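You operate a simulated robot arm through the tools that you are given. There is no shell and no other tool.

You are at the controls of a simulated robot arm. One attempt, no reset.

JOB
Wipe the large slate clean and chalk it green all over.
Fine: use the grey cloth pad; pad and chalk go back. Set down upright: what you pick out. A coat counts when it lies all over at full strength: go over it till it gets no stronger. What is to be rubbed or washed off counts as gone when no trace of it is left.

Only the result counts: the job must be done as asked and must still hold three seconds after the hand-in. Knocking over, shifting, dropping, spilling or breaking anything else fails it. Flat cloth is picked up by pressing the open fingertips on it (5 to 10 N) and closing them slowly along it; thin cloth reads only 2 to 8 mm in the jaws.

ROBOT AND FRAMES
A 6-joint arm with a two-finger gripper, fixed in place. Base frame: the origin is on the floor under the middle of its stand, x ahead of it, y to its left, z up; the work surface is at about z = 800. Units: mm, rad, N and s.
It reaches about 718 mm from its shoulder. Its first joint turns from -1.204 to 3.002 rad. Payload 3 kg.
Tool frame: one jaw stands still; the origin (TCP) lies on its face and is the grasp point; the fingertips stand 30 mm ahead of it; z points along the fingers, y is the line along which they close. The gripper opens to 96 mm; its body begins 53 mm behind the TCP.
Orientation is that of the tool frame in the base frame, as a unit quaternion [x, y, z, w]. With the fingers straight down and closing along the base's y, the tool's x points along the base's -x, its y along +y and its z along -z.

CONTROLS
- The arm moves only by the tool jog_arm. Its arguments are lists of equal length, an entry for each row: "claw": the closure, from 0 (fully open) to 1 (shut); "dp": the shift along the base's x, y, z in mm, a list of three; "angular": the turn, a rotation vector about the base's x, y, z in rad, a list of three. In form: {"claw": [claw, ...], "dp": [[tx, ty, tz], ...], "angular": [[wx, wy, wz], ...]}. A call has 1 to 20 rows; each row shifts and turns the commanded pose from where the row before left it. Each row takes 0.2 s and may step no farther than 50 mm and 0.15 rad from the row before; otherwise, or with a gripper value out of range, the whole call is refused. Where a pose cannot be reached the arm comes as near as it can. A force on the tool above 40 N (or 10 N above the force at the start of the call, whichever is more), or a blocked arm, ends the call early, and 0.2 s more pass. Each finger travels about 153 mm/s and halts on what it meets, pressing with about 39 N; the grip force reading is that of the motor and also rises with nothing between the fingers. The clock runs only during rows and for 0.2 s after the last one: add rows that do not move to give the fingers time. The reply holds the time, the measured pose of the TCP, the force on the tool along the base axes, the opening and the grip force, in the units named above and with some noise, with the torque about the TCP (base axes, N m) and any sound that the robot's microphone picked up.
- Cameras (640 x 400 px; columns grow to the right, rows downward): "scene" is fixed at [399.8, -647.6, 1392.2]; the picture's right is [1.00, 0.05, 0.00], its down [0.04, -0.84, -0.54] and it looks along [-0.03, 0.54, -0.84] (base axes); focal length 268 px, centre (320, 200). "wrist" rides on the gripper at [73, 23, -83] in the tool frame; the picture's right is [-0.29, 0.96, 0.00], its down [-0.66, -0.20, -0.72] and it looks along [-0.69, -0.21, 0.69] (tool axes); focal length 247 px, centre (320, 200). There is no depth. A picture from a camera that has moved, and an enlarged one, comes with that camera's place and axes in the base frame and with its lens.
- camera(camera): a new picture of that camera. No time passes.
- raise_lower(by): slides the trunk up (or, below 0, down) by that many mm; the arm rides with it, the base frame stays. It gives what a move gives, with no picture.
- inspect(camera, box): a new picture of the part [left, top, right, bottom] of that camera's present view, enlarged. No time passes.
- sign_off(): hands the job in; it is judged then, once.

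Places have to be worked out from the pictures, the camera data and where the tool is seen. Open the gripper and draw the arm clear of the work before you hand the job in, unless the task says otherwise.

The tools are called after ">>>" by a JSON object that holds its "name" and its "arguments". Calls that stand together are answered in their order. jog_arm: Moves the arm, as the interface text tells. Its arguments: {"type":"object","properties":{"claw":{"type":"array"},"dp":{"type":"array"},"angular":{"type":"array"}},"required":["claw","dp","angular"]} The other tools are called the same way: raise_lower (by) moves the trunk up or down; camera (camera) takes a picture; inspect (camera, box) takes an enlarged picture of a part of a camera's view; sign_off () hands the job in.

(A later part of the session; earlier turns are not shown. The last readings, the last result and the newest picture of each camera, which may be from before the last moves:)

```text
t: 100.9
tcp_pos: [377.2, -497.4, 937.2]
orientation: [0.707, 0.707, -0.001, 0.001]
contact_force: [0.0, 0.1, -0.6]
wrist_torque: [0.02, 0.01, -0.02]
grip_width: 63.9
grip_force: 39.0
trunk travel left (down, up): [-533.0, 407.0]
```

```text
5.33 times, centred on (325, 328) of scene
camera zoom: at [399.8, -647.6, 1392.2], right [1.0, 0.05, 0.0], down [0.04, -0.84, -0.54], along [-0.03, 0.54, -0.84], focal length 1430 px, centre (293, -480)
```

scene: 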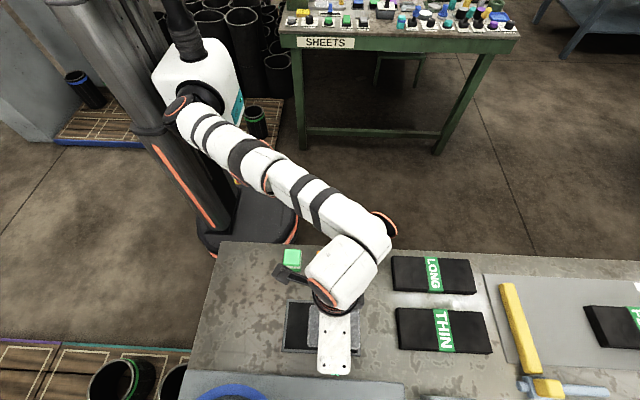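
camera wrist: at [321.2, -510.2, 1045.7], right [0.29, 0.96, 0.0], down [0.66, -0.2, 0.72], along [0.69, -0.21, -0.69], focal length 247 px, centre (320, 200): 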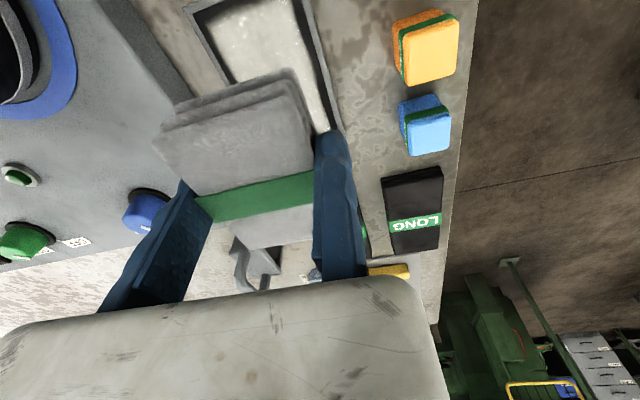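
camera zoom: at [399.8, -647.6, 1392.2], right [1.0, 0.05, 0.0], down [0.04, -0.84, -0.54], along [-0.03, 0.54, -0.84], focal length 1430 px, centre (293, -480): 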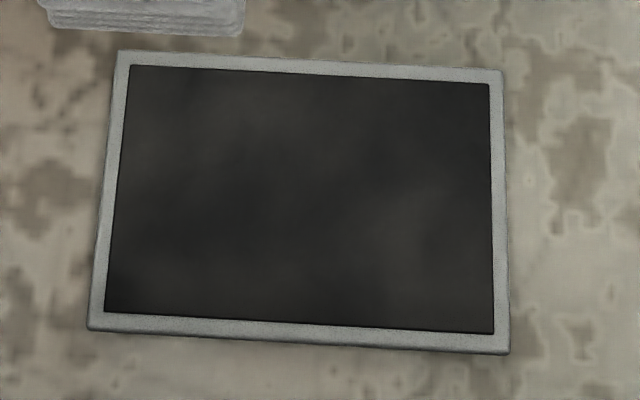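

The whole slate is visible and clean; the inner field measures about 140×85 mm centred near (398,-574). Now the pad goes back over its place.

>>> {"name": "jog_arm", "arguments": {"claw": [0.5, 0.5, 0.5, 0.5, 0.5, 0.5, 0.5], "dp": [[-18, 0, 19], [-18, 0, 19], [-18, 0, 19], [-18, 0, 19], [-18, 0, 19], [-20, 0, 19], [0, 0, 0]], "angular": [[0, 0, 0], [0, 0, 0], [0, 0, 0], [0, 0, 0], [0, 0, 0], [0, 0, 0], [0, 0, 0]]}}

>>> {"name": "raise_lower", "arguments": {"by": -180}}

```text
t: 102.5
tcp_pos: [267.6, -496.8, 1052.8]
orientation: [0.707, 0.707, -0.002, 0.0]
contact_force: [-0.5, -0.3, 0.3]
wrist_torque: [0.02, -0.04, -0.03]
grip_width: 64.1
grip_force: 39.2
trunk travel left (down, up): [-533.0, 407.0]
```

```text
t: 104.5
tcp_pos: [266.3, -494.6, 872.8]
orientation: [0.707, 0.707, -0.001, -0.001]
contact_force: [-0.1, -0.2, 0.1]
wrist_torque: [0.02, -0.03, 0.01]
grip_width: 64.0
grip_force: 39.5
trunk travel left (down, up): [-353.0, 587.0]
```

I lower by 33 mm with the trunk, then feel for the table in small steps.

>>> {"name": "raise_lower", "arguments": {"by": -33}}

>>> {"name": "jog_arm", "arguments": {"claw": [0.5, 0.5, 0.5], "dp": [[0, 0, -1], [0, 0, -1], [0, 0, 0]], "angular": [[0, 0, 0], [0, 0, 0], [0, 0, 0]]}}

```text
t: 105.3
tcp_pos: [267.5, -495.5, 839.4]
orientation: [0.707, 0.708, -0.001, 0.0]
contact_force: [0.0, 1.0, 0.3]
wrist_torque: [0.0, -0.06, -0.02]
grip_width: 63.9
grip_force: 39.0
trunk travel left (down, up): [-320.0, 620.0]
```

```text
t: 106.1
tcp_pos: [266.3, -497.2, 837.2]
orientation: [0.707, 0.707, -0.002, 0.0]
contact_force: [1.0, 0.9, -0.4]
wrist_torque: [-0.01, -0.02, 0.02]
grip_width: 63.9
grip_force: 38.8
trunk travel left (down, up): [-320.0, 620.0]
```

>>> {"name": "jog_arm", "arguments": {"claw": [0.5, 0.5], "dp": [[0, 0, -1], [0, 0, 0]], "angular": [[0, 0, 0], [0, 0, 0]]}}

>>> {"name": "inspect", "arguments": {"camera": "scene", "box": [190, 240, 290, 310]}}

```text
t: 106.7
tcp_pos: [267.7, -496.6, 837.0]
orientation: [0.706, 0.708, -0.001, 0.0]
contact_force: [0.5, 0.4, -0.5]
wrist_torque: [-0.03, -0.03, 0.02]
grip_width: 63.8
grip_force: 38.9
trunk travel left (down, up): [-320.0, 620.0]
```

```text
5.71 times, centred on (240, 275) of scene
camera zoom: at [399.8, -647.6, 1392.2], right [1.0, 0.05, 0.0], down [0.04, -0.84, -0.54], along [-0.03, 0.54, -0.84], focal length 1532 px, centre (777, -229)
```

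zoom: 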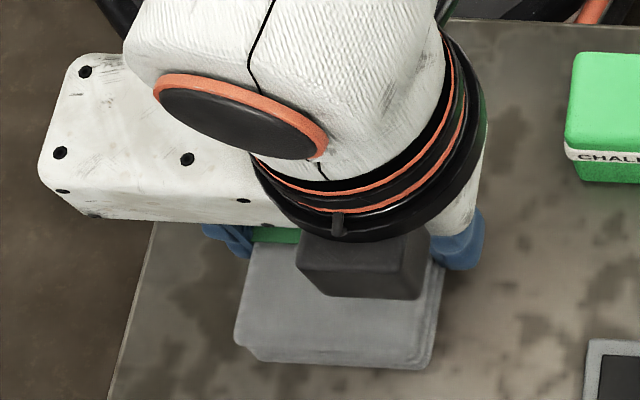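

No contact yet; the pad may have slipped a little up in the jaws. I keep lowering 1 mm at a time.

>>> {"name": "jog_arm", "arguments": {"claw": [0.5, 0.5, 0.5], "dp": [[0, -2, -1], [0, -2, -1], [0, 0, 0]], "angular": [[0, 0, 0], [0, 0, 0], [0, 0, 0]]}}

>>> {"name": "jog_arm", "arguments": {"claw": [0.5, 0.5], "dp": [[0, 0, -1], [0, 0, 0]], "angular": [[0, 0, 0], [0, 0, 0]]}}

```text
t: 107.5
tcp_pos: [266.0, -499.7, 835.4]
orientation: [0.707, 0.707, -0.002, 0.001]
contact_force: [0.0, 1.8, 7.1]
wrist_torque: [0.17, 0.17, -0.09]
grip_width: 63.7
grip_force: 39.3
trunk travel left (down, up): [-320.0, 620.0]
```

```text
t: 108.1
tcp_pos: [266.2, -498.5, 835.5]
orientation: [0.707, 0.708, -0.002, 0.002]
contact_force: [3.5, -4.3, 21.5]
wrist_torque: [0.23, 0.64, 0.15]
grip_width: 64.0
grip_force: 39.5
trunk travel left (down, up): [-320.0, 620.0]
```

The pad is on the table. I relieve the pressure, open the jaws slowly and step the fixed jaw off the pad.

>>> {"name": "jog_arm", "arguments": {"claw": [0.5, 0.33, 0.3, 0.25, 0.18, 0.1, 0.0, 0.0, 0.0, 0.0], "dp": [[0, 0, 1.2], [0, 0, 0], [0, 0, 0], [0, 0, 0], [0, 0, 0], [0, 0, 0], [0, 0, 0], [2, 0, 0], [3, 0, 0], [0, 0, 0]], "angular": [[0, 0, 0], [0, 0, 0], [0, 0, 0], [0, 0, 0], [0, 0, 0], [0, 0, 0], [0, 0, 0], [0, 0, 0], [0, 0, 0], [0, 0, 0]]}}

>>> {"name": "raise_lower", "arguments": {"by": 120}}

>>> {"name": "inspect", "arguments": {"camera": "scene", "box": [200, 240, 300, 310]}}

>>> {"name": "camera", "arguments": {"camera": "scene"}}

```text
t: 110.3
tcp_pos: [272.1, -500.0, 835.1]
orientation: [0.708, 0.707, -0.002, 0.0]
contact_force: [-0.3, -0.3, -0.1]
wrist_torque: [-0.02, -0.01, 0.01]
grip_width: 96.1
grip_force: 0.1
trunk travel left (down, up): [-320.0, 620.0]
```

```text
t: 111.8
tcp_pos: [271.4, -501.0, 954.2]
orientation: [0.707, 0.707, -0.001, 0.0]
contact_force: [0.6, 0.6, -0.2]
wrist_torque: [-0.02, 0.0, 0.02]
grip_width: 95.9
grip_force: 0.0
trunk travel left (down, up): [-440.0, 500.0]
```

```text
5.71 times, centred on (250, 275) of scene
camera zoom: at [399.8, -647.6, 1392.2], right [1.0, 0.05, 0.0], down [0.04, -0.84, -0.54], along [-0.03, 0.54, -0.84], focal length 1532 px, centre (720, -229)
```

zoom: 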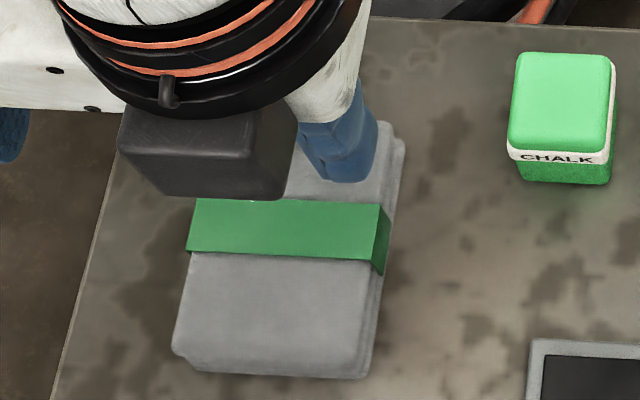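

```text
taken
```

scene: 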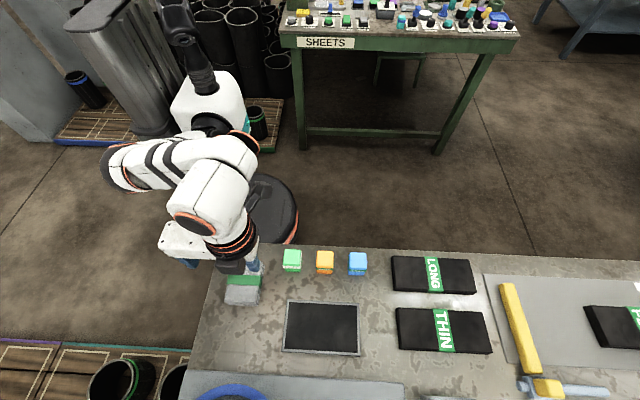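

The pad is back in its place, upright with the strap on top. Next the green chalk: I move over it with the tool leaning 0.6 rad toward the base, which the far slate corners will need.

>>> {"name": "jog_arm", "arguments": {"claw": [0, 0, 0, 0, 0, 0, 0, 0], "dp": [[15, 8, 0], [15, 8, 0], [15, 8, 0], [15, 8, 0], [15, 8, 0], [14, 8, 0], [0, 0, 0], [0, 0, 0]], "angular": [[-0.1, 0, 0], [-0.1, 0, 0], [-0.1, 0, 0], [-0.1, 0, 0], [-0.1, 0, 0], [-0.1, 0, 0], [0, 0, 0], [0, 0, 0]]}}

>>> {"name": "inspect", "arguments": {"camera": "wrist", "box": [0, 0, 640, 10]}}

>>> {"name": "inspect", "arguments": {"camera": "scene", "box": [240, 220, 380, 310]}}

```text
t: 113.6
tcp_pos: [359.2, -453.5, 951.2]
orientation: [0.675, 0.676, -0.211, 0.209]
contact_force: [0.7, 0.0, -1.0]
wrist_torque: [-0.01, -0.02, 0.01]
grip_width: 96.0
grip_force: 0.1
out of reach, approached as far as the arm can: row 6
trunk travel left (down, up): [-440.0, 500.0]
```

```text
1.00 times, centred on (320, 5) of wrist (not enlarged: the box is as wide or as high as the picture)
camera zoom: at [381.8, -346.3, 978.7], right [0.96, -0.24, 0.17], down [-0.2, -0.13, 0.97], along [-0.21, -0.96, -0.18], focal length 247 px, centre (320, 395)
```

zoom: 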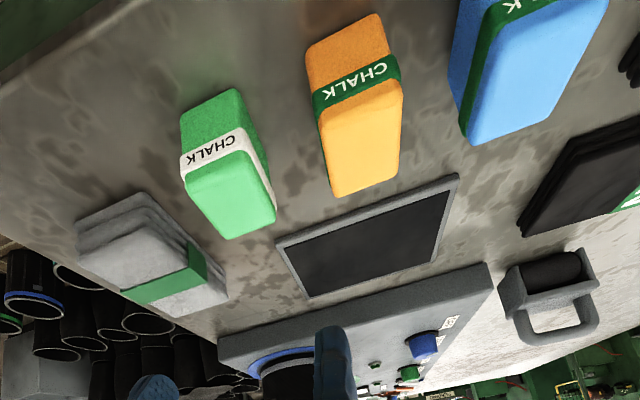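

```text
4.44 times, centred on (310, 265) of scene
camera zoom: at [399.8, -647.6, 1392.2], right [1.0, 0.05, 0.0], down [0.04, -0.84, -0.54], along [-0.03, 0.54, -0.84], focal length 1192 px, centre (364, -89)
```

zoom: 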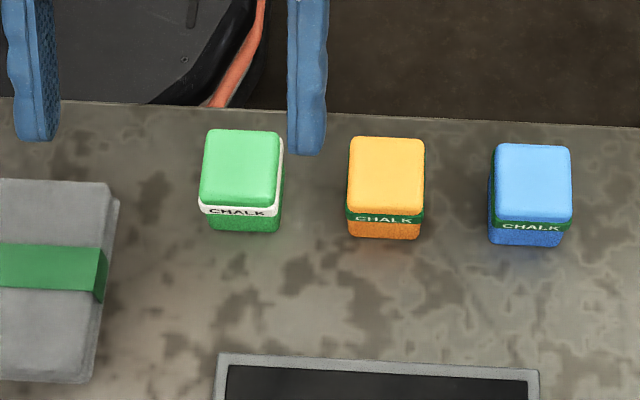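

From the wrist view the green chalk spans x ≈312–348.5, y ≈-434 to -471, top z ≈838. I narrow the jaws to about 55 mm so the moving finger clears the pad, and come down partway.

>>> {"name": "jog_arm", "arguments": {"claw": [0.2, 0.43, 0.43, 0.43, 0.43, 0.43], "dp": [[0, 0, -10], [-4, 6, -10], [-3.5, 6, -15], [0, 0, -20], [0, 0, -10], [0, 0, 0]], "angular": [[0, 0, 0], [0, 0, 0], [0, 0, 0], [0, 0, 0], [0, 0, 0], [0, 0, 0]]}}

>>> {"name": "inspect", "arguments": {"camera": "wrist", "box": [0, 0, 640, 10]}}

>>> {"name": "inspect", "arguments": {"camera": "scene", "box": [240, 220, 380, 310]}}

```text
t: 115.0
tcp_pos: [350.7, -442.4, 889.7]
orientation: [0.676, 0.675, -0.211, 0.209]
contact_force: [-1.0, -0.7, -0.3]
wrist_torque: [0.0, 0.01, 0.0]
grip_width: 54.8
grip_force: 0.0
trunk travel left (down, up): [-440.0, 500.0]
```

```text
1.00 times, centred on (320, 5) of wrist (not enlarged: the box is as wide or as high as the picture)
camera zoom: at [373.3, -334.6, 915.8], right [0.96, -0.24, 0.16], down [-0.2, -0.14, 0.97], along [-0.21, -0.96, -0.18], focal length 247 px, centre (320, 395)
```

zoom: 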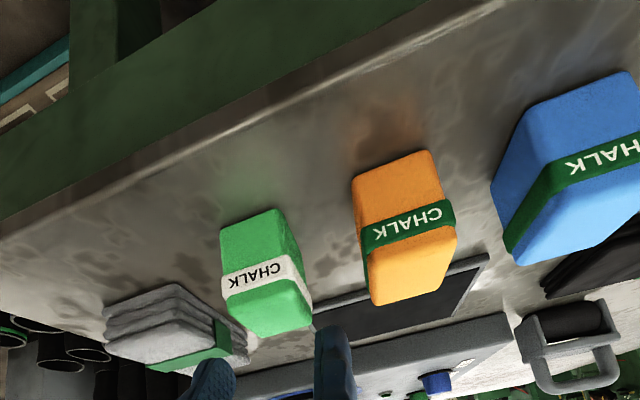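

```text
4.44 times, centred on (310, 265) of scene
camera zoom: at [399.8, -647.6, 1392.2], right [1.0, 0.05, 0.0], down [0.04, -0.84, -0.54], along [-0.03, 0.54, -0.84], focal length 1192 px, centre (364, -89)
```

zoom: 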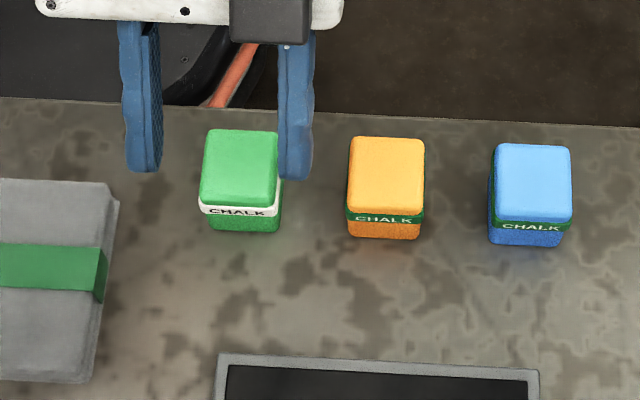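

The fixed finger is nearly flush with the chalk's right side, so I shift it +4 mm and lower to grip height.

>>> {"name": "jog_arm", "arguments": {"claw": [0.43, 0.43, 0.43, 0.43, 0.43], "dp": [[4, 0, 0], [0, 0, -20], [0, 0, -20], [0, 0, -10], [0, 0, 0]], "angular": [[0, 0, 0], [0, 0, 0], [0, 0, 0], [0, 0, 0], [0, 0, 0]]}}

>>> {"name": "inspect", "arguments": {"camera": "scene", "box": [260, 230, 360, 300]}}

>>> {"name": "inspect", "arguments": {"camera": "wrist", "box": [0, 0, 640, 10]}}

```text
t: 116.2
tcp_pos: [354.5, -442.8, 837.3]
orientation: [0.676, 0.675, -0.211, 0.209]
contact_force: [0.6, 0.1, -0.5]
wrist_torque: [-0.03, 0.02, 0.0]
grip_width: 54.8
grip_force: 0.0
trunk travel left (down, up): [-440.0, 500.0]
```

```text
5.71 times, centred on (310, 265) of scene
camera zoom: at [399.8, -647.6, 1392.2], right [1.0, 0.05, 0.0], down [0.04, -0.84, -0.54], along [-0.03, 0.54, -0.84], focal length 1532 px, centre (377, -171)
```

zoom: 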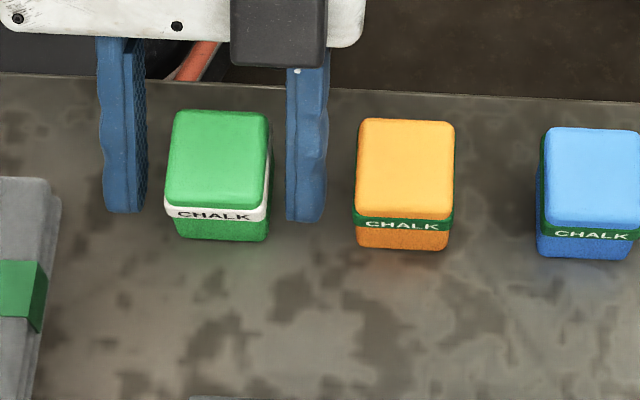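

```text
1.00 times, centred on (320, 5) of wrist (not enlarged: the box is as wide or as high as the picture)
camera zoom: at [377.5, -334.9, 865.1], right [0.96, -0.24, 0.16], down [-0.2, -0.14, 0.97], along [-0.21, -0.96, -0.18], focal length 247 px, centre (320, 395)
```

zoom: 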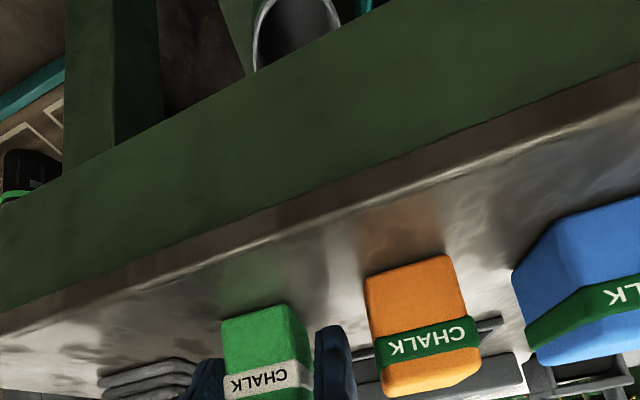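

The jaws straddle the chalk evenly. I bring the fixed jaw nearer and close gradually.

>>> {"name": "jog_arm", "arguments": {"claw": [0.43, 0.47, 0.51, 0.54, 0.56, 0.58, 0.6, 0.62, 0.64, 0.66, 0.68, 0.68], "dp": [[-4, 0, 0], [0, 0, 0], [0, 0, 0], [0, 0, 0], [0, 0, 0], [0, 0, 0], [0, 0, 0], [0, 0, 0], [0, 0, 0], [0, 0, 0], [0, 0, 0], [0, 0, 0]], "angular": [[0, 0, 0], [0, 0, 0], [0, 0, 0], [0, 0, 0], [0, 0, 0], [0, 0, 0], [0, 0, 0], [0, 0, 0], [0, 0, 0], [0, 0, 0], [0, 0, 0], [0, 0, 0]]}}

>>> {"name": "inspect", "arguments": {"camera": "scene", "box": [260, 230, 360, 300]}}

```text
t: 118.8
tcp_pos: [350.1, -442.6, 837.1]
orientation: [0.675, 0.675, -0.21, 0.209]
contact_force: [0.7, -0.7, 0.4]
wrist_torque: [0.04, -0.03, -0.03]
grip_width: 35.1
grip_force: 39.6
trunk travel left (down, up): [-440.0, 500.0]
```

```text
5.71 times, centred on (310, 265) of scene
camera zoom: at [399.8, -647.6, 1392.2], right [1.0, 0.05, 0.0], down [0.04, -0.84, -0.54], along [-0.03, 0.54, -0.84], focal length 1532 px, centre (377, -171)
```

zoom: 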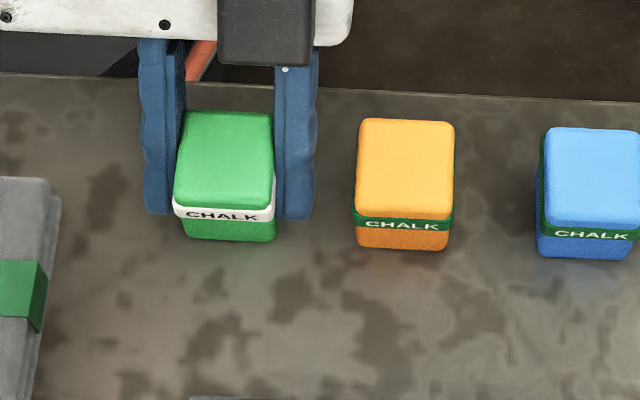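

The chalk is held (35 mm, 39 N). I lift it with the trunk and carry it over the slate's centre.

>>> {"name": "raise_lower", "arguments": {"by": 83}}

>>> {"name": "jog_arm", "arguments": {"claw": [0.75, 0.75, 0.75, 0.75, 0.75, 0.75], "dp": [[13, -24, -10], [13, -24, -10], [13, -24, -10], [13, -25, -10], [14, -25, -10], [0, 0, 0]], "angular": [[0, 0, 0], [0, 0, 0], [0, 0, 0], [0, 0, 0], [0, 0, 0], [0, 0, 0]]}}

>>> {"name": "inspect", "arguments": {"camera": "scene", "box": [260, 260, 400, 370]}}

>>> {"name": "inspect", "arguments": {"camera": "wrist", "box": [0, 0, 640, 10]}}

```text
t: 120.0
tcp_pos: [351.0, -441.8, 921.3]
orientation: [0.675, 0.675, -0.21, 0.209]
contact_force: [0.4, 0.5, -0.9]
wrist_torque: [0.01, 0.0, 0.02]
grip_width: 34.9
grip_force: 39.2
trunk travel left (down, up): [-523.0, 417.0]
```

```text
t: 121.4
tcp_pos: [416.6, -564.0, 868.5]
orientation: [0.675, 0.675, -0.211, 0.21]
contact_force: [-0.4, 1.1, -1.3]
wrist_torque: [0.0, -0.01, 0.0]
grip_width: 35.1
grip_force: 39.1
trunk travel left (down, up): [-523.0, 417.0]
```

```text
3.64 times, centred on (330, 315) of scene
camera zoom: at [399.8, -647.6, 1392.2], right [1.0, 0.05, 0.0], down [0.04, -0.84, -0.54], along [-0.03, 0.54, -0.84], focal length 975 px, centre (284, -218)
```

zoom: 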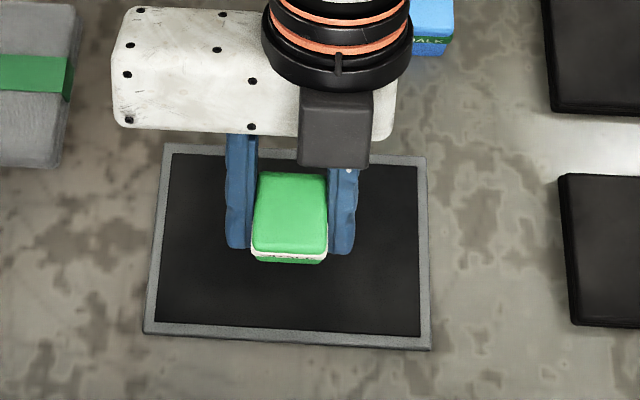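

```text
1.00 times, centred on (320, 5) of wrist (not enlarged: the box is as wide or as high as the picture)
camera zoom: at [439.3, -455.5, 895.6], right [0.96, -0.24, 0.17], down [-0.2, -0.14, 0.97], along [-0.21, -0.96, -0.18], focal length 247 px, centre (320, 395)
```

zoom: 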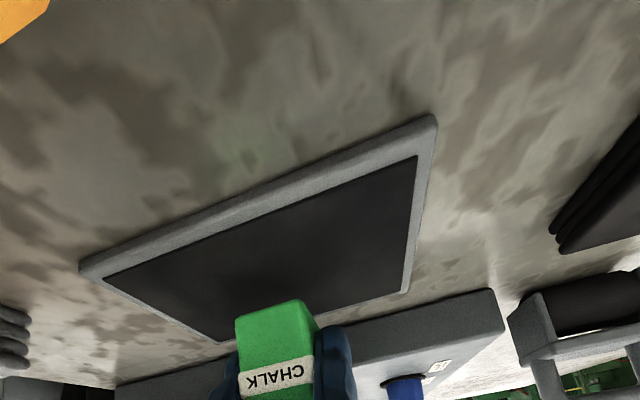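

The chalk hangs level above the slate. I lower it in decreasing steps until it touches.

>>> {"name": "jog_arm", "arguments": {"claw": [0.75, 0.75, 0.75], "dp": [[0, 0, -10], [0, 0, -9], [0, 0, 0]], "angular": [[0, 0, 0], [0, 0, 0], [0, 0, 0]]}}

>>> {"name": "jog_arm", "arguments": {"claw": [0.75, 0.75, 0.75], "dp": [[0, 0, -2], [0, 0, -2], [0, 0, 0]], "angular": [[0, 0, 0], [0, 0, 0], [0, 0, 0]]}}

```text
t: 122.2
tcp_pos: [416.8, -562.8, 849.5]
orientation: [0.675, 0.676, -0.21, 0.21]
contact_force: [0.6, 0.6, -0.9]
wrist_torque: [-0.01, 0.01, -0.02]
grip_width: 34.8
grip_force: 39.5
trunk travel left (down, up): [-523.0, 417.0]
```

```text
t: 123.0
tcp_pos: [416.9, -563.3, 847.0]
orientation: [0.674, 0.676, -0.21, 0.21]
contact_force: [0.0, -0.1, -0.8]
wrist_torque: [0.0, -0.01, 0.04]
grip_width: 34.8
grip_force: 39.0
trunk travel left (down, up): [-523.0, 417.0]
```

>>> {"name": "jog_arm", "arguments": {"claw": [0.75, 0.75], "dp": [[0, 0, -1], [0, 0, 0]], "angular": [[0, 0, 0], [0, 0, 0]]}}

>>> {"name": "jog_arm", "arguments": {"claw": [0.75, 0.75], "dp": [[0, 0, -1], [0, 0, 0]], "angular": [[0, 0, 0], [0, 0, 0]]}}

>>> {"name": "jog_arm", "arguments": {"claw": [0.75, 0.75], "dp": [[0, 0, -1], [0, 0, 0]], "angular": [[0, 0, 0], [0, 0, 0]]}}

```text
t: 123.6
tcp_pos: [417.7, -564.1, 846.3]
orientation: [0.675, 0.676, -0.21, 0.209]
contact_force: [0.8, -0.4, 2.0]
wrist_torque: [-0.04, -0.07, -0.02]
grip_width: 35.2
grip_force: 38.9
trunk travel left (down, up): [-523.0, 417.0]
```

```text
t: 124.2
tcp_pos: [417.4, -564.2, 846.8]
orientation: [0.675, 0.675, -0.21, 0.21]
contact_force: [3.1, -1.3, 7.9]
wrist_torque: [-0.06, -0.13, 0.0]
grip_width: 35.0
grip_force: 38.6
trunk travel left (down, up): [-523.0, 417.0]
```

```text
t: 124.8
tcp_pos: [416.3, -563.4, 845.8]
orientation: [0.674, 0.676, -0.21, 0.212]
contact_force: [5.8, -3.3, 14.6]
wrist_torque: [-0.09, -0.12, -0.02]
grip_width: 35.0
grip_force: 38.7
trunk travel left (down, up): [-523.0, 417.0]
```

Contact, about 14 N. I draw a first stroke toward -x and look at what it leaves.

>>> {"name": "jog_arm", "arguments": {"claw": [0.75, 0.75, 0.75, 0.75, 0.75, 0.75, 0.75], "dp": [[-6, 0, 0.3], [-6, 0, 0], [-6, 0, 0], [-6, 0, 0], [-6, 0, 0], [-6, 0, 0], [0, 0, 0]], "angular": [[0, 0, 0], [0, 0, 0], [0, 0, 0], [0, 0, 0], [0, 0, 0], [0, 0, 0], [0, 0, 0]]}}

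>>> {"name": "inspect", "arguments": {"camera": "scene", "box": [260, 270, 400, 370]}}

```text
t: 126.4
tcp_pos: [379.6, -563.0, 844.5]
orientation: [0.675, 0.676, -0.21, 0.209]
contact_force: [1.8, 0.3, 9.0]
wrist_torque: [-0.01, -0.09, 0.01]
grip_width: 34.8
grip_force: 38.8
trunk travel left (down, up): [-523.0, 417.0]
```

```text
4.00 times, centred on (330, 320) of scene
camera zoom: at [399.8, -647.6, 1392.2], right [1.0, 0.05, 0.0], down [0.04, -0.84, -0.54], along [-0.03, 0.54, -0.84], focal length 1072 px, centre (280, -280)
```

zoom: 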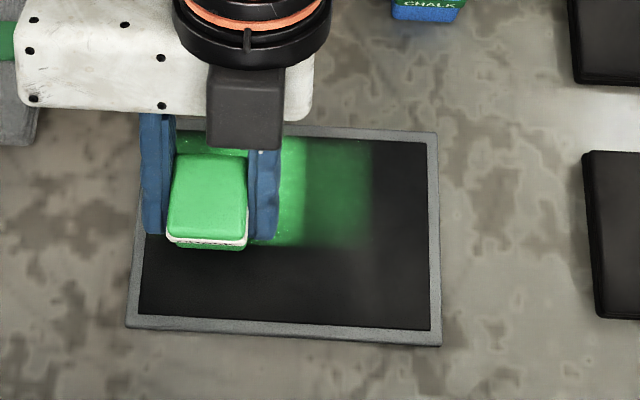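

It deposits well and the coat builds up with repeated strokes. I extend this band left and then right across the whole width.

>>> {"name": "jog_arm", "arguments": {"claw": [0.75, 0.75, 0.75, 0.75, 0.75, 0.75, 0.75, 0.75, 0.75, 0.75, 0.75, 0.75, 0.75, 0.75, 0.75, 0.75], "dp": [[-6, 0, 0], [-6, 0, 0], [7, 0, 0], [7, 0, 0], [7, 0, 0], [7, 0, 0], [7, 0, 0], [7, 0, 0], [7, 0, 0], [7, 0, 0], [7, 0, 0], [7, 0, 0], [7, 0, 0], [7, 0, 0], [7, 0, 0], [0, 0, 0]], "angular": [[0, 0, 0], [0, 0, 0], [0, 0, 0], [0, 0, 0], [0, 0, 0], [0, 0, 0], [0, 0, 0], [0, 0, 0], [0, 0, 0], [0, 0, 0], [0, 0, 0], [0, 0, 0], [0, 0, 0], [0, 0, 0], [0, 0, 0], [0, 0, 0]]}}

>>> {"name": "inspect", "arguments": {"camera": "scene", "box": [260, 270, 400, 370]}}

```text
t: 129.8
tcp_pos: [459.7, -563.6, 846.1]
orientation: [0.675, 0.676, -0.21, 0.209]
contact_force: [0.2, 0.1, 1.3]
wrist_torque: [-0.01, -0.02, 0.0]
grip_width: 35.0
grip_force: 39.0
trunk travel left (down, up): [-523.0, 417.0]
```

```text
4.00 times, centred on (330, 320) of scene
camera zoom: at [399.8, -647.6, 1392.2], right [1.0, 0.05, 0.0], down [0.04, -0.84, -0.54], along [-0.03, 0.54, -0.84], focal length 1072 px, centre (280, -280)
```

zoom: 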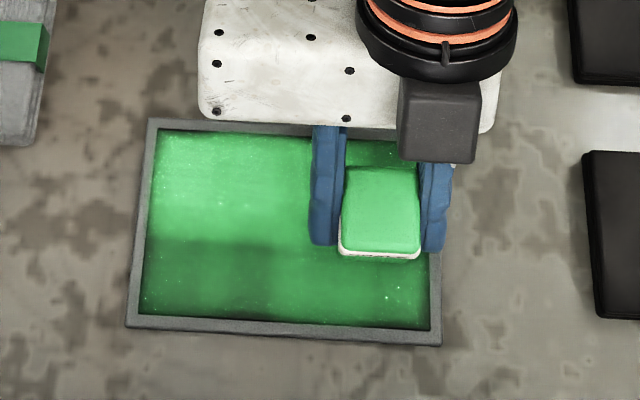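

The green now spreads over the whole field, with some parts still faint. The force has dropped, so I press 1.5 mm deeper and go over the lower band.

>>> {"name": "jog_arm", "arguments": {"claw": [0.75, 0.75, 0.75, 0.75, 0.75, 0.75, 0.75, 0.75, 0.75, 0.75, 0.75, 0.75, 0.75, 0.75, 0.75, 0.75, 0.75, 0.75], "dp": [[0, 0, -1.5], [0, -6, 0], [0, -6, 0], [0, -6, 0], [-7, 0, 0], [-7, 0, 0], [-7, 0, 0], [-7, 0, 0], [-7, 0, 0], [-7, 0, 0], [-7, 0, 0], [-7, 0, 0], [-7, 0, 0], [-7, 0, 0], [-7, 0, 0], [-7, 0, 0], [-6, 0, 0], [0, 0, 0]], "angular": [[0, 0, 0], [0, 0, 0], [0, 0, 0], [0, 0, 0], [0, 0, 0], [0, 0, 0], [0, 0, 0], [0, 0, 0], [0, 0, 0], [0, 0, 0], [0, 0, 0], [0, 0, 0], [0, 0, 0], [0, 0, 0], [0, 0, 0], [0, 0, 0], [0, 0, 0], [0, 0, 0]]}}

>>> {"name": "inspect", "arguments": {"camera": "scene", "box": [260, 270, 400, 370]}}

```text
t: 133.6
tcp_pos: [371.6, -579.9, 844.7]
orientation: [0.675, 0.675, -0.211, 0.212]
contact_force: [9.1, -1.9, 26.5]
wrist_torque: [0.07, -0.04, -0.02]
grip_width: 35.2
grip_force: 39.2
trunk travel left (down, up): [-523.0, 417.0]
```

```text
4.00 times, centred on (330, 320) of scene
camera zoom: at [399.8, -647.6, 1392.2], right [1.0, 0.05, 0.0], down [0.04, -0.84, -0.54], along [-0.03, 0.54, -0.84], focal length 1072 px, centre (280, -280)
```

zoom: 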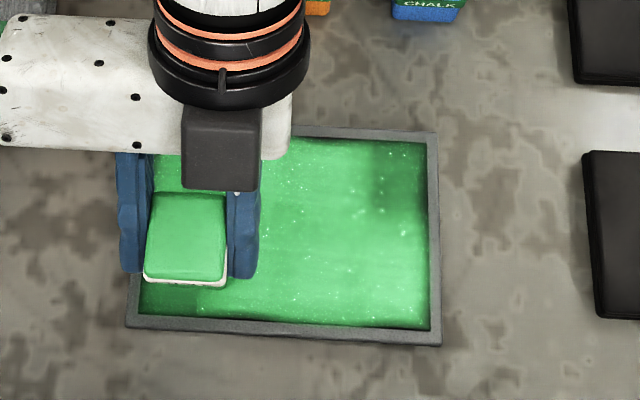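

Nearly full. The upper right and lower left are still faint. I ease the pressure and go along the left-bottom, bottom edge, and up the right side.

>>> {"name": "jog_arm", "arguments": {"claw": [0.75, 0.75, 0.75, 0.75, 0.75, 0.75, 0.75, 0.75, 0.75, 0.75, 0.75, 0.75, 0.75, 0.75, 0.75, 0.75, 0.75, 0.75, 0.75, 0.75], "dp": [[-2, -3, 1], [-2, -4, 0], [7, 0, 0], [7, 0, 0], [7, 0, 0], [7, 0, 0], [7, 0, 0], [7, 0, -0.3], [7, 0, -0.3], [7, 0, -0.3], [7, 0, 0], [7, 0, 0], [7, 0, 0], [7, 0, 0], [7, 0, 0], [5, 0, 0], [0, 6, 0], [0, 6, 0], [0, 6, 0], [0, 0, 0]], "angular": [[0, 0, 0], [0, 0, 0], [0, 0, 0], [0, 0, 0], [0, 0, 0], [0, 0, 0], [0, 0, 0], [0, 0, 0], [0, 0, 0], [0, 0, 0], [0, 0, 0], [0, 0, 0], [0, 0, 0], [0, 0, 0], [0, 0, 0], [0, 0, 0], [0, 0, 0], [0, 0, 0], [0, 0, 0], [0, 0, 0]]}}

>>> {"name": "inspect", "arguments": {"camera": "scene", "box": [260, 270, 400, 370]}}

```text
t: 137.8
tcp_pos: [460.7, -569.9, 844.9]
orientation: [0.675, 0.675, -0.21, 0.21]
contact_force: [-0.9, -4.1, 13.5]
wrist_torque: [-0.26, 0.0, 0.06]
grip_width: 35.2
grip_force: 39.2
trunk travel left (down, up): [-523.0, 417.0]
```

```text
4.00 times, centred on (330, 320) of scene
camera zoom: at [399.8, -647.6, 1392.2], right [1.0, 0.05, 0.0], down [0.04, -0.84, -0.54], along [-0.03, 0.54, -0.84], focal length 1072 px, centre (280, -280)
```

zoom: 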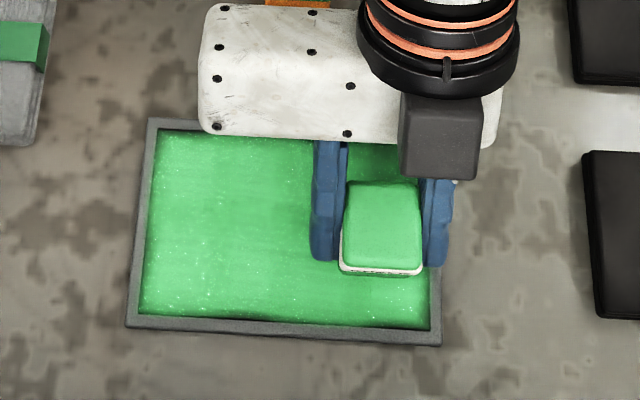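

Very even now. I go up the right side and then left along the top.

>>> {"name": "jog_arm", "arguments": {"claw": [0.75, 0.75, 0.75, 0.75, 0.75, 0.75, 0.75, 0.75, 0.75, 0.75, 0.75, 0.75, 0.75, 0.75, 0.75, 0.75, 0.75, 0.75, 0.75, 0.75], "dp": [[3, 6, 0], [0, 6, 0], [0, 6, 0], [0, 6, 0], [0, 3, 0], [-7, 0, 0], [-7, 0, 0], [-7, 0, 0], [-7, 0, 0], [-7, 0, 0.3], [-7, 0, 0.3], [-7, 0, 0.2], [-7, 0, 0], [-7, 0, 0], [-7, 0, 0], [-7, 0, 0], [-7, 0, 0], [-7, 0, 0], [-5, 0, 0], [0, 0, 0]], "angular": [[0, 0, 0], [0, 0, 0], [0, 0, 0], [0, 0, 0], [0, 0, 0], [0, 0, 0], [0, 0, 0], [0, 0, 0], [0, 0, 0], [0, 0, 0], [0, 0, 0], [0, 0, 0], [0, 0, 0], [0, 0, 0], [0, 0, 0], [0, 0, 0], [0, 0, 0], [0, 0, 0], [0, 0, 0], [0, 0, 0]]}}

>>> {"name": "inspect", "arguments": {"camera": "scene", "box": [260, 270, 400, 370]}}

```text
t: 142.0
tcp_pos: [368.3, -542.3, 845.0]
orientation: [0.675, 0.676, -0.211, 0.209]
contact_force: [3.6, 0.4, 7.5]
wrist_torque: [-0.03, -0.16, 0.04]
grip_width: 34.9
grip_force: 39.0
trunk travel left (down, up): [-523.0, 417.0]
```

```text
4.00 times, centred on (330, 320) of scene
camera zoom: at [399.8, -647.6, 1392.2], right [1.0, 0.05, 0.0], down [0.04, -0.84, -0.54], along [-0.03, 0.54, -0.84], focal length 1072 px, centre (280, -280)
```

zoom: 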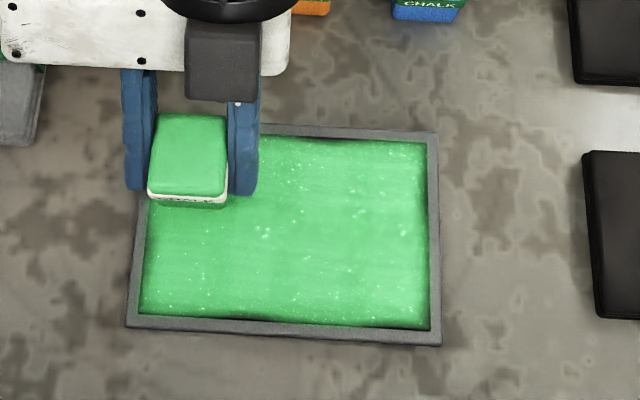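

Uniform at this zoom. I magnify the edges to look for thin spots.

>>> {"name": "inspect", "arguments": {"camera": "scene", "box": [282, 300, 332, 358]}}

>>> {"name": "inspect", "arguments": {"camera": "scene", "box": [318, 298, 366, 358]}}

```text
6.90 times, centred on (307, 329) of scene
camera zoom: at [399.8, -647.6, 1392.2], right [1.0, 0.05, 0.0], down [0.04, -0.84, -0.54], along [-0.03, 0.54, -0.84], focal length 1849 px, centre (410, -690)
```

zoom: 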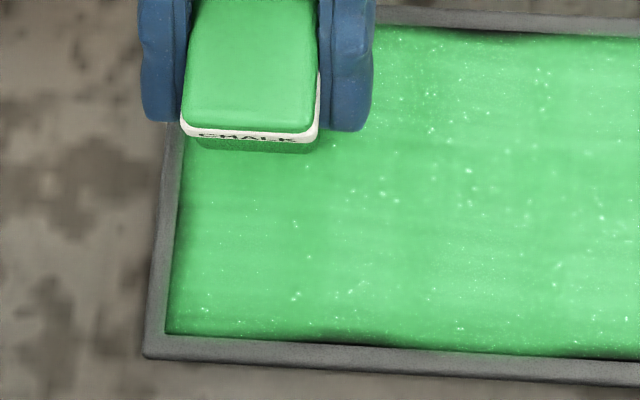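

```text
6.67 times, centred on (342, 328) of scene
camera zoom: at [399.8, -647.6, 1392.2], right [1.0, 0.05, 0.0], down [0.04, -0.84, -0.54], along [-0.03, 0.54, -0.84], focal length 1788 px, centre (173, -653)
```

zoom: 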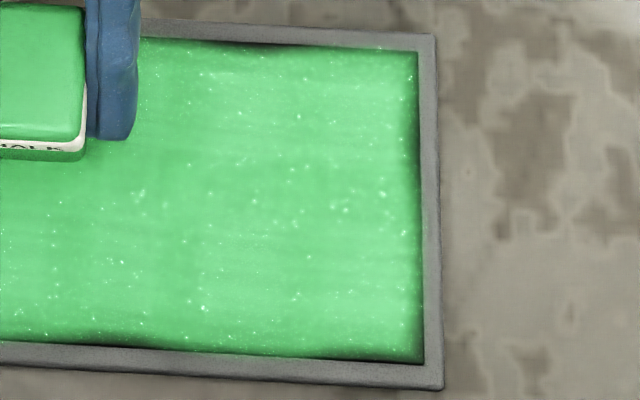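

Thin wavy dark rims remain along the frame. I go over the edges once more, working closer to the frame with small steps, starting at the top left.

>>> {"name": "jog_arm", "arguments": {"claw": [0.75, 0.75, 0.75, 0.75], "dp": [[0, 1.5, 0], [0, 1.5, 0], [-2, 0, 0], [0, 0, 0]], "angular": [[0, 0, 0], [0, 0, 0], [0, 0, 0], [0, 0, 0]]}}

>>> {"name": "inspect", "arguments": {"camera": "scene", "box": [282, 290, 332, 348]}}

>>> {"name": "inspect", "arguments": {"camera": "wrist", "box": [100, 0, 460, 10]}}

```text
t: 143.0
tcp_pos: [366.4, -540.7, 846.1]
orientation: [0.675, 0.675, -0.21, 0.209]
contact_force: [1.7, -2.1, 7.1]
wrist_torque: [-0.11, -0.16, 0.01]
grip_width: 35.2
grip_force: 39.4
trunk travel left (down, up): [-523.0, 417.0]
```

```text
6.90 times, centred on (307, 319) of scene
camera zoom: at [399.8, -647.6, 1392.2], right [1.0, 0.05, 0.0], down [0.04, -0.84, -0.54], along [-0.03, 0.54, -0.84], focal length 1849 px, centre (410, -621)
```

zoom: 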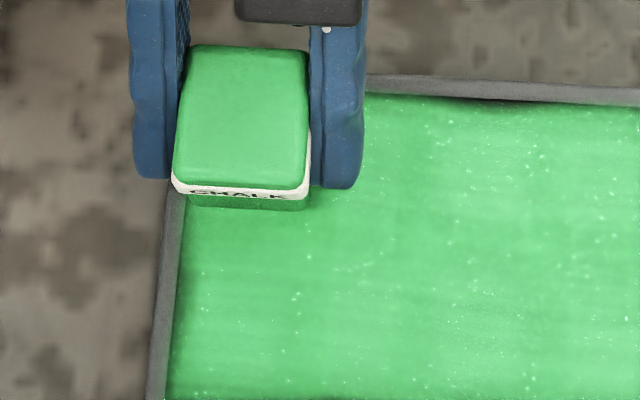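

```text
1.78 times, centred on (280, 5) of wrist
camera zoom: at [388.8, -433.2, 872.3], right [0.96, -0.24, 0.17], down [-0.2, -0.14, 0.97], along [-0.21, -0.96, -0.18], focal length 439 px, centre (391, 547)
```

zoom: 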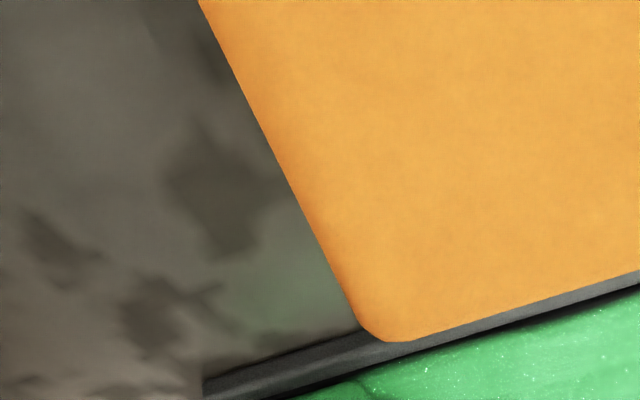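

The wrist camera box passes close over the orange chalk in this row; I check that the orange and blue chalks haven't been touched.

>>> {"name": "inspect", "arguments": {"camera": "scene", "box": [240, 220, 380, 310]}}

>>> {"name": "camera", "arguments": {"camera": "wrist"}}

```text
4.44 times, centred on (310, 265) of scene
camera zoom: at [399.8, -647.6, 1392.2], right [1.0, 0.05, 0.0], down [0.04, -0.84, -0.54], along [-0.03, 0.54, -0.84], focal length 1192 px, centre (364, -89)
```

zoom: 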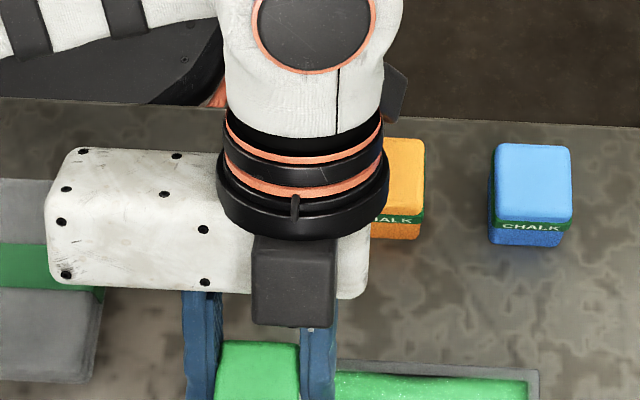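

```text
taken
camera wrist: at [388.8, -433.2, 872.3], right [0.96, -0.24, 0.17], down [-0.2, -0.14, 0.97], along [-0.21, -0.96, -0.18], focal length 247 px, centre (320, 200)
```

wrist: 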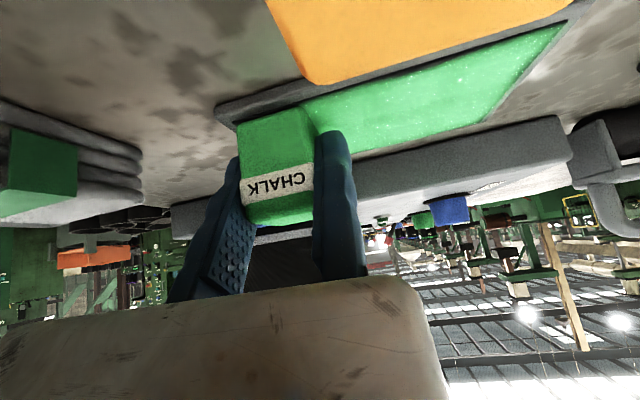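

Nothing has been touched. I run the top edge to the right, then down the right side close to the frame.

>>> {"name": "jog_arm", "arguments": {"claw": [0.75, 0.75, 0.75, 0.75, 0.75, 0.75, 0.75, 0.75, 0.75, 0.75, 0.75, 0.75, 0.75, 0.75, 0.75, 0.75, 0.75], "dp": [[7, 0, 0], [7, 0, 0], [7, 0, 0], [7, 0, -0.3], [7, 0, -0.3], [7, 0, -0.3], [7, 0, -0.3], [7, 0, 0], [7, 0, 0], [7, 0, 0], [7, 0, 0], [7, 0, 0], [7, 0, 0], [7, 0, 0], [2, 0, 0], [1, 0, 0], [0, 0, 0]], "angular": [[0, 0, 0], [0, 0, 0], [0, 0, 0], [0, 0, 0], [0, 0, 0], [0, 0, 0], [0, 0, 0], [0, 0, 0], [0, 0, 0], [0, 0, 0], [0, 0, 0], [0, 0, 0], [0, 0, 0], [0, 0, 0], [0, 0, 0], [0, 0, 0], [0, 0, 0]]}}

>>> {"name": "inspect", "arguments": {"camera": "scene", "box": [318, 290, 366, 350]}}

```text
t: 146.6
tcp_pos: [463.8, -539.9, 845.0]
orientation: [0.676, 0.675, -0.21, 0.21]
contact_force: [-5.0, -1.8, 13.6]
wrist_torque: [-0.05, 0.29, -0.03]
grip_width: 35.0
grip_force: 38.7
trunk travel left (down, up): [-523.0, 417.0]
```

```text
6.67 times, centred on (342, 320) of scene
camera zoom: at [399.8, -647.6, 1392.2], right [1.0, 0.05, 0.0], down [0.04, -0.84, -0.54], along [-0.03, 0.54, -0.84], focal length 1788 px, centre (173, -600)
```

zoom: 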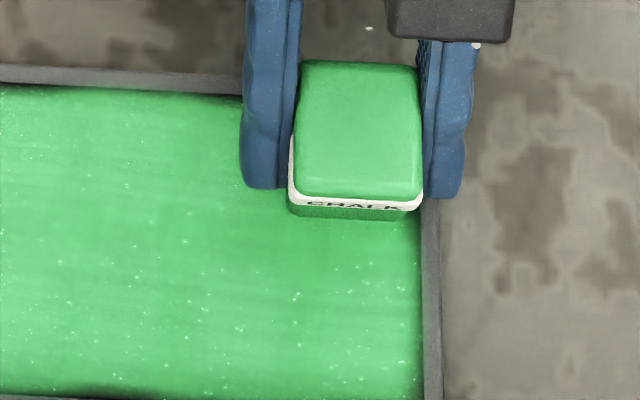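

Running close to the frame fills the rim. The chalk's right edge still has about 4 mm to the frame; I shift +3 and go down the right side.

>>> {"name": "jog_arm", "arguments": {"claw": [0.75, 0.75, 0.75, 0.75, 0.75, 0.75, 0.75, 0.75, 0.75, 0.75, 0.75, 0.75], "dp": [[1.5, 0, 0], [1.5, 0, 0], [0, -6, 0], [0, -6, 0], [0, -6, 0], [0, -6, 0], [0, -6, 0], [0, -6, 0], [0, -6, 0], [0, -4, 0], [0, -2, 0], [0, 0, 0]], "angular": [[0, 0, 0], [0, 0, 0], [0, 0, 0], [0, 0, 0], [0, 0, 0], [0, 0, 0], [0, 0, 0], [0, 0, 0], [0, 0, 0], [0, 0, 0], [0, 0, 0], [0, 0, 0]]}}

>>> {"name": "inspect", "arguments": {"camera": "scene", "box": [318, 298, 366, 358]}}

```text
t: 149.2
tcp_pos: [469.8, -587.1, 845.1]
orientation: [0.675, 0.675, -0.21, 0.21]
contact_force: [0.9, 3.0, 9.2]
wrist_torque: [0.08, -0.04, 0.01]
grip_width: 34.9
grip_force: 39.7
trunk travel left (down, up): [-523.0, 417.0]
```

```text
6.67 times, centred on (342, 328) of scene
camera zoom: at [399.8, -647.6, 1392.2], right [1.0, 0.05, 0.0], down [0.04, -0.84, -0.54], along [-0.03, 0.54, -0.84], focal length 1788 px, centre (173, -653)
```

zoom: 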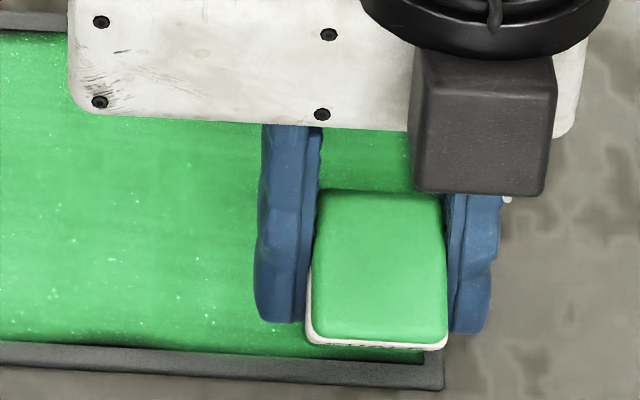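

About 4 mm more room toward the bottom frame. I go to it and then run left along the bottom edge.

>>> {"name": "jog_arm", "arguments": {"claw": [0.75, 0.75, 0.75, 0.75, 0.75, 0.75, 0.75, 0.75, 0.75, 0.75, 0.75, 0.75, 0.75, 0.75, 0.75, 0.75, 0.75, 0.75], "dp": [[0, -2, 0], [0, -1.5, 0], [-7, 0, 0], [-7, 0, 0], [-7, 0, 0], [-7, 0, 0], [-7, 0, 0.3], [-7, 0, 0.3], [-7, 0, 0.2], [-7, 0, 0.2], [-7, 0, 0], [-7, 0, 0], [-7, 0, 0], [-7, 0, 0], [-7, 0, 0], [-7, 0, 0], [-5, 0, 0], [0, 0, 0]], "angular": [[0, 0, 0], [0, 0, 0], [0, 0, 0], [0, 0, 0], [0, 0, 0], [0, 0, 0], [0, 0, 0], [0, 0, 0], [0, 0, 0], [0, 0, 0], [0, 0, 0], [0, 0, 0], [0, 0, 0], [0, 0, 0], [0, 0, 0], [0, 0, 0], [0, 0, 0], [0, 0, 0]]}}

>>> {"name": "inspect", "arguments": {"camera": "scene", "box": [318, 298, 366, 358]}}

>>> {"name": "inspect", "arguments": {"camera": "scene", "box": [280, 300, 330, 358]}}

```text
t: 153.0
tcp_pos: [367.6, -593.6, 845.5]
orientation: [0.674, 0.676, -0.21, 0.21]
contact_force: [1.3, 0.0, 2.0]
wrist_torque: [-0.06, -0.05, 0.03]
grip_width: 35.1
grip_force: 39.0
trunk travel left (down, up): [-523.0, 417.0]
```

```text
6.67 times, centred on (342, 328) of scene
camera zoom: at [399.8, -647.6, 1392.2], right [1.0, 0.05, 0.0], down [0.04, -0.84, -0.54], along [-0.03, 0.54, -0.84], focal length 1788 px, centre (173, -653)
```

zoom: 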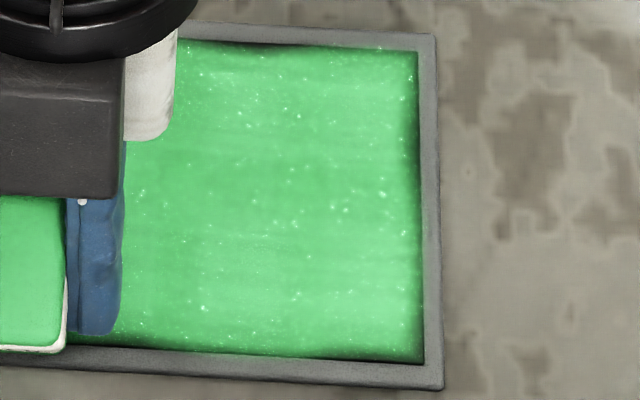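

```text
6.90 times, centred on (305, 329) of scene
camera zoom: at [399.8, -647.6, 1392.2], right [1.0, 0.05, 0.0], down [0.04, -0.84, -0.54], along [-0.03, 0.54, -0.84], focal length 1849 px, centre (423, -690)
```

zoom: 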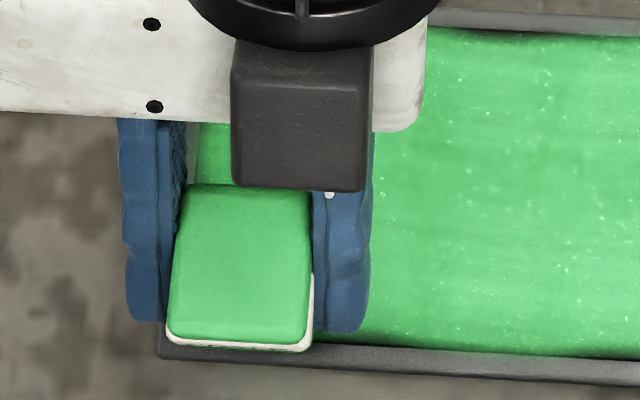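

The rim pattern is unchanged after the close pass, so it belongs to the coat's look rather than missing chalk. To be sure of full strength everywhere, I press a bit more and run up the left side, then raster once more.

>>> {"name": "jog_arm", "arguments": {"claw": [0.75, 0.75, 0.75, 0.75, 0.75, 0.75, 0.75, 0.75, 0.75, 0.75, 0.75, 0.75], "dp": [[-1, 0, -0.6], [-1, 0, -0.6], [0, 6, 0], [0, 6, 0], [0, 6, 0], [0, 6, 0], [0, 6, 0], [0, 6, 0], [0, 6, 0], [0, 6, 0], [0, 5, 0], [0, 0, 0]], "angular": [[0, 0, 0], [0, 0, 0], [0, 0, 0], [0, 0, 0], [0, 0, 0], [0, 0, 0], [0, 0, 0], [0, 0, 0], [0, 0, 0], [0, 0, 0], [0, 0, 0], [0, 0, 0]]}}

>>> {"name": "jog_arm", "arguments": {"claw": [0.75, 0.75, 0.75, 0.75, 0.75, 0.75, 0.75, 0.75, 0.75, 0.75, 0.75, 0.75, 0.75, 0.75, 0.75], "dp": [[8, -1, 0], [8, 0, 0], [8, 0, 0], [8, 0, -0.3], [8, 0, -0.3], [8, 0, -0.3], [8, 0, 0], [8, 0, 0], [8, 0, 0], [8, 0, 0], [8, 0, 0], [8, 0, 0], [5, 0, 0], [0, -8, 0], [0, -6, 0]], "angular": [[0, 0, 0], [0, 0, 0], [0, 0, 0], [0, 0, 0], [0, 0, 0], [0, 0, 0], [0, 0, 0], [0, 0, 0], [0, 0, 0], [0, 0, 0], [0, 0, 0], [0, 0, 0], [0, 0, 0], [0, 0, 0], [0, 0, 0]]}}

```text
t: 155.6
tcp_pos: [365.6, -539.5, 843.8]
orientation: [0.675, 0.675, -0.211, 0.212]
contact_force: [-1.1, -7.3, 19.0]
wrist_torque: [-0.29, 0.24, 0.08]
grip_width: 35.0
grip_force: 39.0
trunk travel left (down, up): [-523.0, 417.0]
```

```text
t: 158.8
tcp_pos: [467.8, -552.8, 844.7]
orientation: [0.674, 0.676, -0.21, 0.211]
contact_force: [1.5, 4.9, 11.5]
wrist_torque: [0.11, -0.05, 0.04]
grip_width: 34.9
grip_force: 39.1
trunk travel left (down, up): [-523.0, 417.0]
```

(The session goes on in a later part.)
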